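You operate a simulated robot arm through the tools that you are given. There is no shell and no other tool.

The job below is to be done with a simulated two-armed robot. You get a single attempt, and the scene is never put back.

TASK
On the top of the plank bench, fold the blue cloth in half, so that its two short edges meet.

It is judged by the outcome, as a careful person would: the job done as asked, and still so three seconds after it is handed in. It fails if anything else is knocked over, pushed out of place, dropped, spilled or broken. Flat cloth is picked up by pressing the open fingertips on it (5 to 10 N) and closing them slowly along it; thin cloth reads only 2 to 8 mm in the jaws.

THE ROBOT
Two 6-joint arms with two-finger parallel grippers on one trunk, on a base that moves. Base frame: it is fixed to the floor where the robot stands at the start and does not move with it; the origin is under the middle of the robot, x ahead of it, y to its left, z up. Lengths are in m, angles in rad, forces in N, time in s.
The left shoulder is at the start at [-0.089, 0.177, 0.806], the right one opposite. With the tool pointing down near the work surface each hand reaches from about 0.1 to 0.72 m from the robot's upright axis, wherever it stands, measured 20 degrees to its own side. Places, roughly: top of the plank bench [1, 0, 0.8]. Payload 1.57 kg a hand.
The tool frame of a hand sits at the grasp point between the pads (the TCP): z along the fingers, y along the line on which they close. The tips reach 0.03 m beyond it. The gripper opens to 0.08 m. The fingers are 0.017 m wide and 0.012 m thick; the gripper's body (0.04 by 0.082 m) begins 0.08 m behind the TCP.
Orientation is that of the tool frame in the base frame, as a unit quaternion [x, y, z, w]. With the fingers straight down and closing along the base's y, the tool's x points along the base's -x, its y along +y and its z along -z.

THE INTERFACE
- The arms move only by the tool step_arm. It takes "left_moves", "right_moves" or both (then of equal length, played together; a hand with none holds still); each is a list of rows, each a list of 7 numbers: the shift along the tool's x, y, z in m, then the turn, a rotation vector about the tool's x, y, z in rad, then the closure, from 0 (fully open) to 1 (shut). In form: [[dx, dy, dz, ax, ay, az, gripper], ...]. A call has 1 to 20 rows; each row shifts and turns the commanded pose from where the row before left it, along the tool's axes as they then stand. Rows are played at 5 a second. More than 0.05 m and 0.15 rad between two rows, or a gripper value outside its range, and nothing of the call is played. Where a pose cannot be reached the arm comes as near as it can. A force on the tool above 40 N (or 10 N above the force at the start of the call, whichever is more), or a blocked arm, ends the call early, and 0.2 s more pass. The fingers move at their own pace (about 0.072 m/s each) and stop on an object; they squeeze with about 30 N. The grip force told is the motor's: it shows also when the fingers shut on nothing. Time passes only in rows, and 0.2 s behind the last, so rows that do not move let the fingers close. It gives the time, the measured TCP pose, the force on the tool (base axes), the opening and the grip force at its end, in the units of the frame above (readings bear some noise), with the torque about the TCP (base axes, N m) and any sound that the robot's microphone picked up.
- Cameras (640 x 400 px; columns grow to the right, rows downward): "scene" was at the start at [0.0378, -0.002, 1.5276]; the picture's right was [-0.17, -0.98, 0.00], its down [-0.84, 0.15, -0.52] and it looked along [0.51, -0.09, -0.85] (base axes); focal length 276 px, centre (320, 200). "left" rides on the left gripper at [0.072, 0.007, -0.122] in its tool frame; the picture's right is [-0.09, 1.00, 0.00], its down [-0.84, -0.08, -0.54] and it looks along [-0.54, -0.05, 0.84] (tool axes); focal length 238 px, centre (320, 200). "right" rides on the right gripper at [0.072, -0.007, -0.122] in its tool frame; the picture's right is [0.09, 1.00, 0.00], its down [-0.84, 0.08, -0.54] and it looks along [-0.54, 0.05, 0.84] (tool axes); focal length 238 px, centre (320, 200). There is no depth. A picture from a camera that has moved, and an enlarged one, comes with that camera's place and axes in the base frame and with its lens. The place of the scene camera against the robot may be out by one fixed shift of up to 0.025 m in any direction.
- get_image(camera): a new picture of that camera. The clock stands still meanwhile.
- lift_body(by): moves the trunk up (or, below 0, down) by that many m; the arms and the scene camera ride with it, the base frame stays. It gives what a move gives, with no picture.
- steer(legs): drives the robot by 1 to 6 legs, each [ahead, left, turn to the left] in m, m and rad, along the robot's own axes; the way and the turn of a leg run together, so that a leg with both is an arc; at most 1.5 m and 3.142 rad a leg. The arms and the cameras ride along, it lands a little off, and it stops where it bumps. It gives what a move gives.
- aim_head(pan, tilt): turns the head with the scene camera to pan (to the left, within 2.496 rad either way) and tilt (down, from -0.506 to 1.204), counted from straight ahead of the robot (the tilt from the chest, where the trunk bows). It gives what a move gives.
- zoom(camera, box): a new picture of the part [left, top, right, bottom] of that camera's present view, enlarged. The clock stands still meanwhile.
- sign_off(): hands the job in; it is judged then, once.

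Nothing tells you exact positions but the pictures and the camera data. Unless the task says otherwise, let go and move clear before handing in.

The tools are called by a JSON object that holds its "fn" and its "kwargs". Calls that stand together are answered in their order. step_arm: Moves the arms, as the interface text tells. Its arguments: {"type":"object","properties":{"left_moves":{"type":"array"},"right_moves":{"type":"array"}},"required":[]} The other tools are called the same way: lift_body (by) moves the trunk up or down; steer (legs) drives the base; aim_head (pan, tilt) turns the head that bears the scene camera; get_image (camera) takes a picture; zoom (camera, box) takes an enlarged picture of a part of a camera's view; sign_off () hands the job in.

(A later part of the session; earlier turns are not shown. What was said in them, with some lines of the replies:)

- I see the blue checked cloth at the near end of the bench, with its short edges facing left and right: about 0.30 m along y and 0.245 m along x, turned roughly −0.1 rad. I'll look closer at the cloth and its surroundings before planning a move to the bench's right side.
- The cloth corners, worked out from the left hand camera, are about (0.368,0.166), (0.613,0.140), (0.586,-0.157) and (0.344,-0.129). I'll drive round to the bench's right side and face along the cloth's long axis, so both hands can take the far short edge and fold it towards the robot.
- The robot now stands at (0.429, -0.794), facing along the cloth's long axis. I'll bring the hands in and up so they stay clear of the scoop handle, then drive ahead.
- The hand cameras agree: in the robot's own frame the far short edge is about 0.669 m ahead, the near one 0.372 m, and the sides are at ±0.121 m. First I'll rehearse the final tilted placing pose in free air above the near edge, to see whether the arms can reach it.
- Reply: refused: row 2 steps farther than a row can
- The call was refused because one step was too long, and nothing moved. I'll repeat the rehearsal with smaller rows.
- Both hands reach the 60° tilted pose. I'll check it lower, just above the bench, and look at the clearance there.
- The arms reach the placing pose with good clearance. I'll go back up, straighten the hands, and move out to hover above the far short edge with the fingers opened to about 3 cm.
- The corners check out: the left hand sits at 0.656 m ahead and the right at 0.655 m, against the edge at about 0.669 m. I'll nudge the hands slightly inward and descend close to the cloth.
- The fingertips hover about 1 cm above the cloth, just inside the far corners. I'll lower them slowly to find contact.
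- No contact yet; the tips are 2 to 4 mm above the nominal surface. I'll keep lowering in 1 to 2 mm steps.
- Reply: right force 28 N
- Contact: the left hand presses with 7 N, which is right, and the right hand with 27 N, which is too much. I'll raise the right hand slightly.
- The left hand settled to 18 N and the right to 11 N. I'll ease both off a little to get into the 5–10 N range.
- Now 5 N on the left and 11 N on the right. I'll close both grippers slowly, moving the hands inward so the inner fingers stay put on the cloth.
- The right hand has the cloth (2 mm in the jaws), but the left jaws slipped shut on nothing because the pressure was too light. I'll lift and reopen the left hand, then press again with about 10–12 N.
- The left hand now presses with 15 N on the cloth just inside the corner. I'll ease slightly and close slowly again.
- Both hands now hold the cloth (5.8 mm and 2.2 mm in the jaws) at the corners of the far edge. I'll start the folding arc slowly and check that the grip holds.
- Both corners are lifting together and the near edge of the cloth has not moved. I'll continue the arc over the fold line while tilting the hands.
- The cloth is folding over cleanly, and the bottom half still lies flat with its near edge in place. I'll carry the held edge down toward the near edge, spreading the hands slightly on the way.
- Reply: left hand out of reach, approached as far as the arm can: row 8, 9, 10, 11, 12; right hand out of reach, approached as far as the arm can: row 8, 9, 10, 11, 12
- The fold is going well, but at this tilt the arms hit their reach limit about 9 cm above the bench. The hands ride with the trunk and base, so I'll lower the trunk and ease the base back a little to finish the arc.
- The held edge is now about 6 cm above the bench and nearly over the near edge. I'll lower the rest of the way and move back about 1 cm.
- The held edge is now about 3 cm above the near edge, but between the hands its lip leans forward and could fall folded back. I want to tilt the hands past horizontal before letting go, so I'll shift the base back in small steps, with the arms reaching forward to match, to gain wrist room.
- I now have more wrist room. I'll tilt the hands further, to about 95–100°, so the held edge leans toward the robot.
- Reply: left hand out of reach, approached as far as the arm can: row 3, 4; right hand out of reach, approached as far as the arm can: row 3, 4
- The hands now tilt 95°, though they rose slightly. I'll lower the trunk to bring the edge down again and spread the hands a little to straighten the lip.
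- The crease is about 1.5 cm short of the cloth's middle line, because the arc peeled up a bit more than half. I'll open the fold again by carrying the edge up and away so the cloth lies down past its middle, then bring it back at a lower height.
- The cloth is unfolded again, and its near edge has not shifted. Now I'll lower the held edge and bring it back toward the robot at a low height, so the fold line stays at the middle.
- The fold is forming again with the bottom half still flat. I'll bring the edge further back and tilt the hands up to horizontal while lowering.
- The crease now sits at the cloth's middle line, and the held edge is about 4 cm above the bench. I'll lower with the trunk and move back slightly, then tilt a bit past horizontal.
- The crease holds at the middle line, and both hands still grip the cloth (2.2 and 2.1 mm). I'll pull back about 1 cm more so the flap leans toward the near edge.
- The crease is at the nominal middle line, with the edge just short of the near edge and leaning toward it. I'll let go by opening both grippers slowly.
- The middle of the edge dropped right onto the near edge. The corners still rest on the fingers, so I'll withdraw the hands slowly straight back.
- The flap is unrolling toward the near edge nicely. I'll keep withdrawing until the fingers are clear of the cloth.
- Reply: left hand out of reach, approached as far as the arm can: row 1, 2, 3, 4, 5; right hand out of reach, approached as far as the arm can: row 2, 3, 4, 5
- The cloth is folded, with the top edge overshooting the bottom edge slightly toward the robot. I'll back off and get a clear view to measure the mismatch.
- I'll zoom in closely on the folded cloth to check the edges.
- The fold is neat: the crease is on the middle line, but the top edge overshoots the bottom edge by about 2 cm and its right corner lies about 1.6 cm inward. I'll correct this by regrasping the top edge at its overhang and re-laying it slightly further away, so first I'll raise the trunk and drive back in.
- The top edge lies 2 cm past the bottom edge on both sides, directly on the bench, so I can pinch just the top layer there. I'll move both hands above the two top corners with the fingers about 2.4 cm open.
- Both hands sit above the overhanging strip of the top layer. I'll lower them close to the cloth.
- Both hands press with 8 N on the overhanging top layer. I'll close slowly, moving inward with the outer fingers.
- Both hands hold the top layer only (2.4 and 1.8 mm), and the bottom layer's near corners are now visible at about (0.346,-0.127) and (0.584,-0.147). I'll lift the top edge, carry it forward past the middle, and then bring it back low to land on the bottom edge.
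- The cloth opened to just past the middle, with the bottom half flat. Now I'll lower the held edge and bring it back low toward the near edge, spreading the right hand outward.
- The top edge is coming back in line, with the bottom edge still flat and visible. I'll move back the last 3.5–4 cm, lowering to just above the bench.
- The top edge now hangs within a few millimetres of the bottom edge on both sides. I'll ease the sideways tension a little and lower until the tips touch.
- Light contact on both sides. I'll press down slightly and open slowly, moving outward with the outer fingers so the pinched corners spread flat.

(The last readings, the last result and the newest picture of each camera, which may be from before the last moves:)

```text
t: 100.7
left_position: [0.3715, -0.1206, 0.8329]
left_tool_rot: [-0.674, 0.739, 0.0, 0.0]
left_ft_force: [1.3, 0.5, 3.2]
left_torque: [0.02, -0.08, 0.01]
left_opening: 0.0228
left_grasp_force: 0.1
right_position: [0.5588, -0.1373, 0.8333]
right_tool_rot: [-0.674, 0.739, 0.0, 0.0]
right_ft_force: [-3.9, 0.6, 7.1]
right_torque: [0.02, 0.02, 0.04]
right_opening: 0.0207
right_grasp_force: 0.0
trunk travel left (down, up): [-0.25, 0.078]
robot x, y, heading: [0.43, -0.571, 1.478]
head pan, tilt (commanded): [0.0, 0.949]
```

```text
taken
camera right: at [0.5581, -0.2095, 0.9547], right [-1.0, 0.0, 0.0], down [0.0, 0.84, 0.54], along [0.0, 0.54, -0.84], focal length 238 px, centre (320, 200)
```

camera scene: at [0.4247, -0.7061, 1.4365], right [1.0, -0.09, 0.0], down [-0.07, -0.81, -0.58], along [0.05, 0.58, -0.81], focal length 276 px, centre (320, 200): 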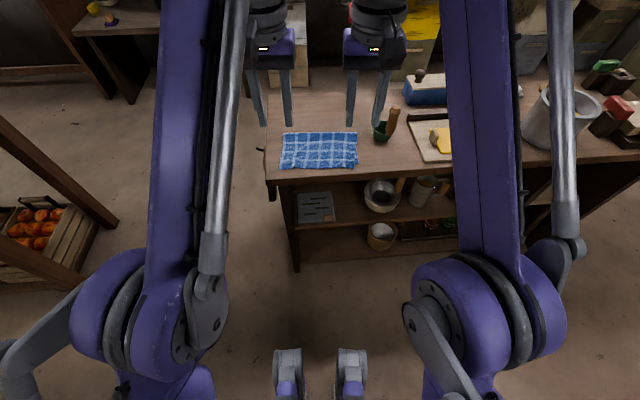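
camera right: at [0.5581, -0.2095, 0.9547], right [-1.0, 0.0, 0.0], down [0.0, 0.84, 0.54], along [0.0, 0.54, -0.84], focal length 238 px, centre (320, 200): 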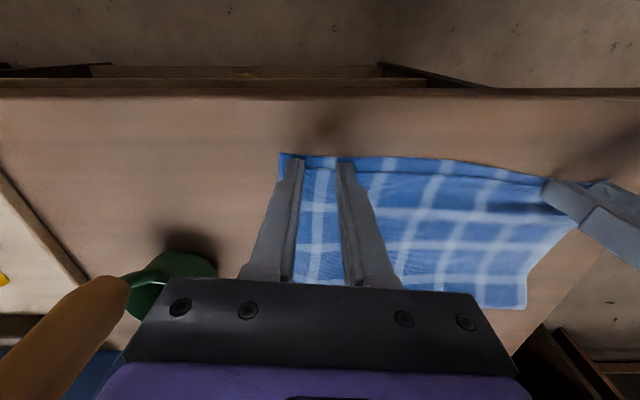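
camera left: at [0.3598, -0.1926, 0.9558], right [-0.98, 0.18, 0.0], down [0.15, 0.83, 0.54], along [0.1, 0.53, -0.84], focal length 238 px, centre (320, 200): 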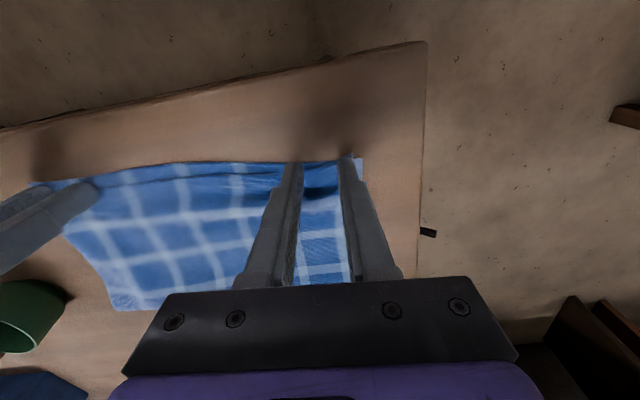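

Released. I'll lift the hands straight up off the cloth and look.

{"fn": "step_arm", "kwargs": {"left_moves": [[0, 0, -0.005, 0, 0, 0, 0.7], [0, 0, -0.01, 0, 0, 0, 0.7], [0, 0, -0.03, 0, 0, 0, 0.7], [0, 0, -0.04, 0, 0, 0, 0.7], [0, 0, -0.04, 0, 0, 0, 0.7], [0, 0.02, -0.04, 0, 0, 0, 0.7], [0, 0.02, -0.03, 0, 0, 0, 0.7], [0, 0, 0, 0, 0, 0, 0.7]], "right_moves": [[0, 0, -0.005, 0, 0, 0, 0.7], [0, 0, -0.01, 0, 0, 0, 0.7], [0, 0, -0.03, 0, 0, 0, 0.7], [0, 0, -0.04, 0, 0, 0, 0.7], [0, 0, -0.04, 0, 0, 0, 0.7], [0, -0.02, -0.04, 0, 0, 0, 0.7], [0, -0.02, -0.03, 0, 0, 0, 0.7], [0, 0, 0, 0, 0, 0, 0.7]]}}

{"fn": "zoom", "kwargs": {"camera": "right", "box": [300, 80, 500, 205]}}

{"fn": "zoom", "kwargs": {"camera": "left", "box": [130, 80, 370, 230]}}

{"fn": "zoom", "kwargs": {"camera": "scene", "box": [260, 160, 380, 235]}}

```text
t: 102.5
left_position: [0.3353, -0.117, 1.0263]
left_tool_rot: [-0.674, 0.739, 0.0, -0.001]
left_ft_force: [0.5, -0.6, 0.1]
left_torque: [-0.01, 0.01, 0.0]
left_opening: 0.0239
left_grasp_force: 0.0
right_position: [0.5988, -0.1407, 1.0295]
right_tool_rot: [-0.674, 0.739, -0.001, 0.0]
right_ft_force: [0.1, 0.5, 0.4]
right_torque: [-0.01, 0.01, 0.0]
right_opening: 0.024
right_grasp_force: 0.1
trunk travel left (down, up): [-0.25, 0.078]
robot x, y, heading: [0.4292, -0.5695, 1.481]
head pan, tilt (commanded): [0.0, 0.949]
```

```text
3.20 times, centred on (400, 142) of right
camera zoom: at [0.5989, -0.2132, 1.15], right [-1.0, 0.0, 0.0], down [0.0, 0.84, 0.54], along [0.0, 0.54, -0.84], focal length 763 px, centre (64, 384)
```

zoom: 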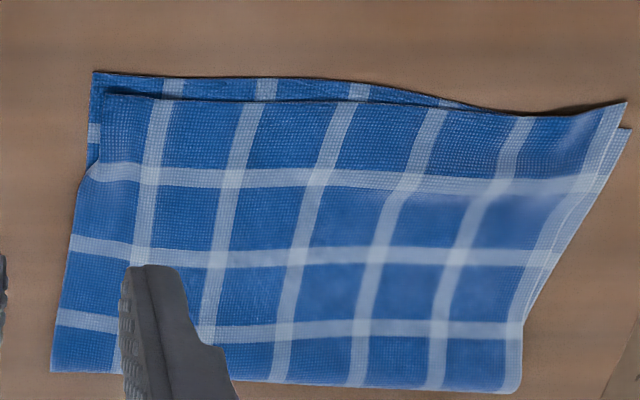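

```text
2.67 times, centred on (250, 155) of left
camera zoom: at [0.3224, -0.1862, 1.1491], right [-0.98, 0.18, 0.0], down [0.15, 0.83, 0.54], along [0.1, 0.53, -0.84], focal length 636 px, centre (507, 320)
```

zoom: 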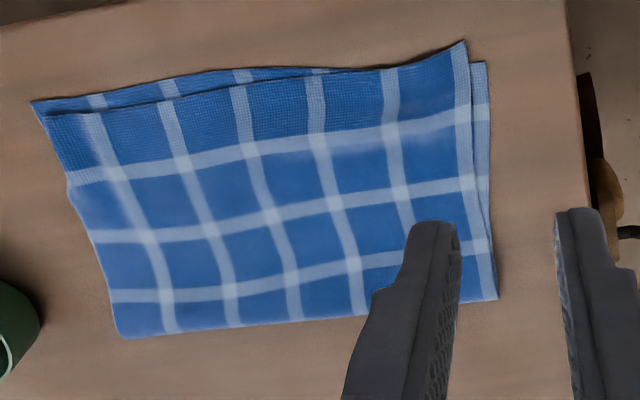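

```text
5.33 times, centred on (320, 198) of scene
camera zoom: at [0.4412, -0.5276, 1.5326], right [1.0, -0.09, 0.0], down [-0.08, -0.81, -0.58], along [0.05, 0.58, -0.81], focal length 1474 px, centre (320, 213)
```

zoom: 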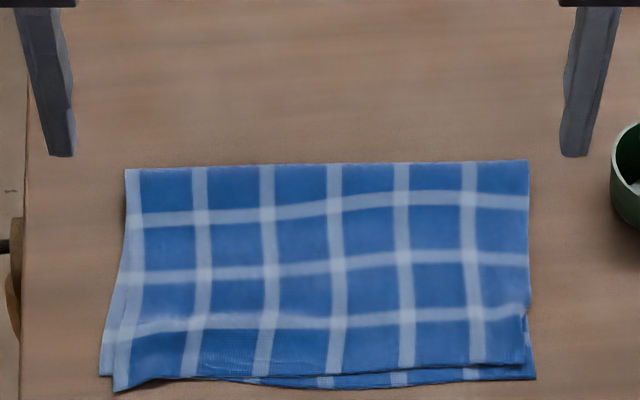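

The short edges now meet to within about 1 cm along their whole length (corner gaps 1.1 and 1.5 cm), and the fold lies flat. I'll back the robot away and take a last look to check that it stays settled and nothing else has moved.

{"fn": "steer", "kwargs": {"legs": [[-0.2, 0, 0]]}}

{"fn": "get_image", "kwargs": {"camera": "scene"}}

{"fn": "zoom", "kwargs": {"camera": "scene", "box": [260, 100, 380, 175]}}

{"fn": "zoom", "kwargs": {"camera": "left", "box": [160, 130, 400, 280]}}

```text
t: 104.1
left_position: [0.318, -0.31, 1.0253]
left_tool_rot: [-0.672, 0.74, 0.0, 0.0]
left_ft_force: [0.8, -0.2, 0.4]
left_torque: [-0.02, 0.0, 0.0]
left_opening: 0.024
left_grasp_force: 0.0
right_position: [0.5812, -0.3384, 1.0277]
right_tool_rot: [-0.673, 0.74, 0.0, 0.0]
right_ft_force: [-1.1, 0.1, 0.2]
right_torque: [-0.01, 0.02, -0.01]
right_opening: 0.0242
right_grasp_force: 0.1
trunk travel left (down, up): [-0.25, 0.078]
robot x, y, heading: [0.4061, -0.7653, 1.475]
head pan, tilt (commanded): [0.0, 0.949]
```

```text
taken
camera scene: at [0.4229, -0.7237, 1.5327], right [1.0, -0.09, 0.0], down [-0.08, -0.81, -0.58], along [0.05, 0.58, -0.81], focal length 276 px, centre (320, 200)
```

scene: 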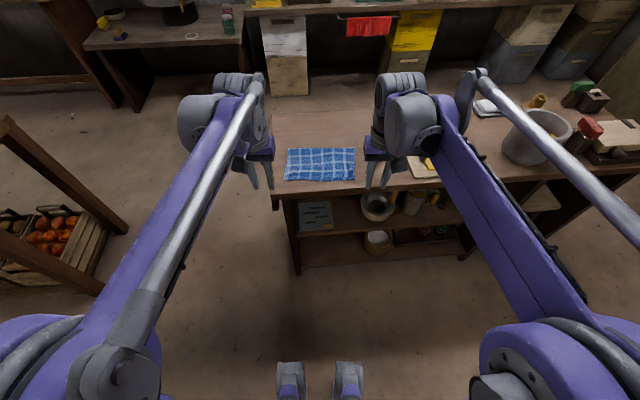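

```text
5.33 times, centred on (320, 138) of scene
camera zoom: at [0.4229, -0.7237, 1.5327], right [1.0, -0.09, 0.0], down [-0.08, -0.81, -0.58], along [0.05, 0.58, -0.81], focal length 1474 px, centre (320, 533)
```

zoom: 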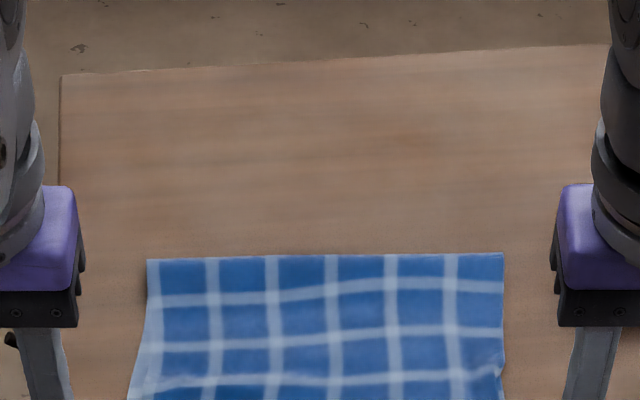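

```text
2.67 times, centred on (280, 205) of left
camera zoom: at [0.3048, -0.3818, 1.1489], right [-0.98, 0.18, 0.0], down [0.16, 0.83, 0.54], along [0.1, 0.53, -0.84], focal length 636 px, centre (427, 187)
```

zoom: 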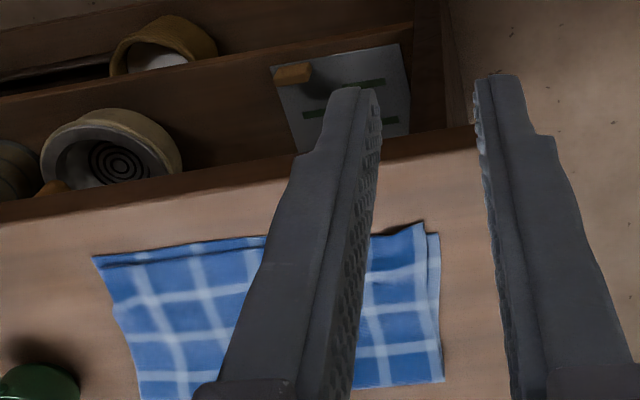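

{"fn": "zoom", "kwargs": {"camera": "scene", "box": [270, 135, 370, 197]}}

{"fn": "zoom", "kwargs": {"camera": "right", "box": [280, 130, 520, 280]}}

```text
6.40 times, centred on (320, 166) of scene
camera zoom: at [0.4229, -0.7237, 1.5327], right [1.0, -0.09, 0.0], down [-0.08, -0.81, -0.58], along [0.05, 0.58, -0.81], focal length 1769 px, centre (320, 418)
```

zoom: 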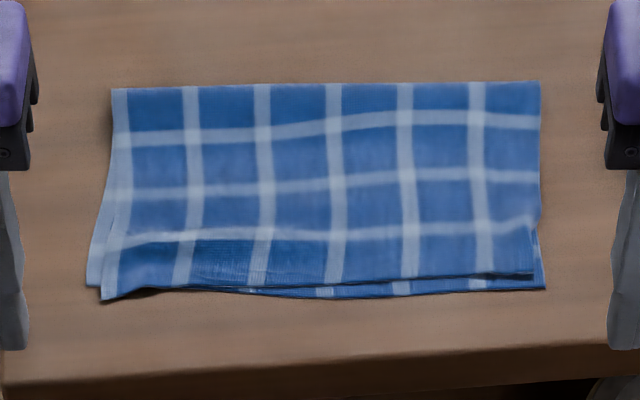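

```text
2.67 times, centred on (400, 205) of right
camera zoom: at [0.5809, -0.4092, 1.1498], right [-1.0, 0.0, 0.0], down [0.0, 0.84, 0.54], along [0.0, 0.54, -0.84], focal length 636 px, centre (107, 187)
```

zoom: 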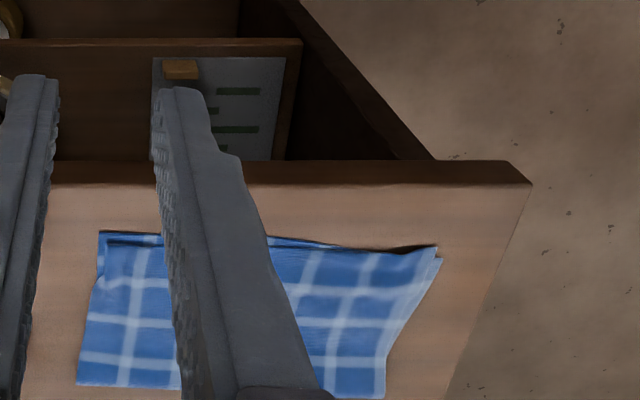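

The cloth lies folded in half on the bench top, with its two short edges meeting to within about 1 cm. The fold has stayed settled, the hands are empty and clear, and I see nothing else disturbed, so I'm handing in.

{"fn": "sign_off", "kwargs": {}}

```text
The job is handed in.
```

The blue cloth is folded in half on the bench top and the job is handed in. Its two short edges meet to within about 1 cm, and the gaps at the corners are about 1.1 cm and 1.5 cm.

The first lay-down left the top edge about 2 cm past the bottom one, so I picked it up again and re-laid it. In the last pictures the fold lay flat and still. I saw nothing else on the bench moved, though the right hand hid part of it. The hands are empty and the robot has backed away.
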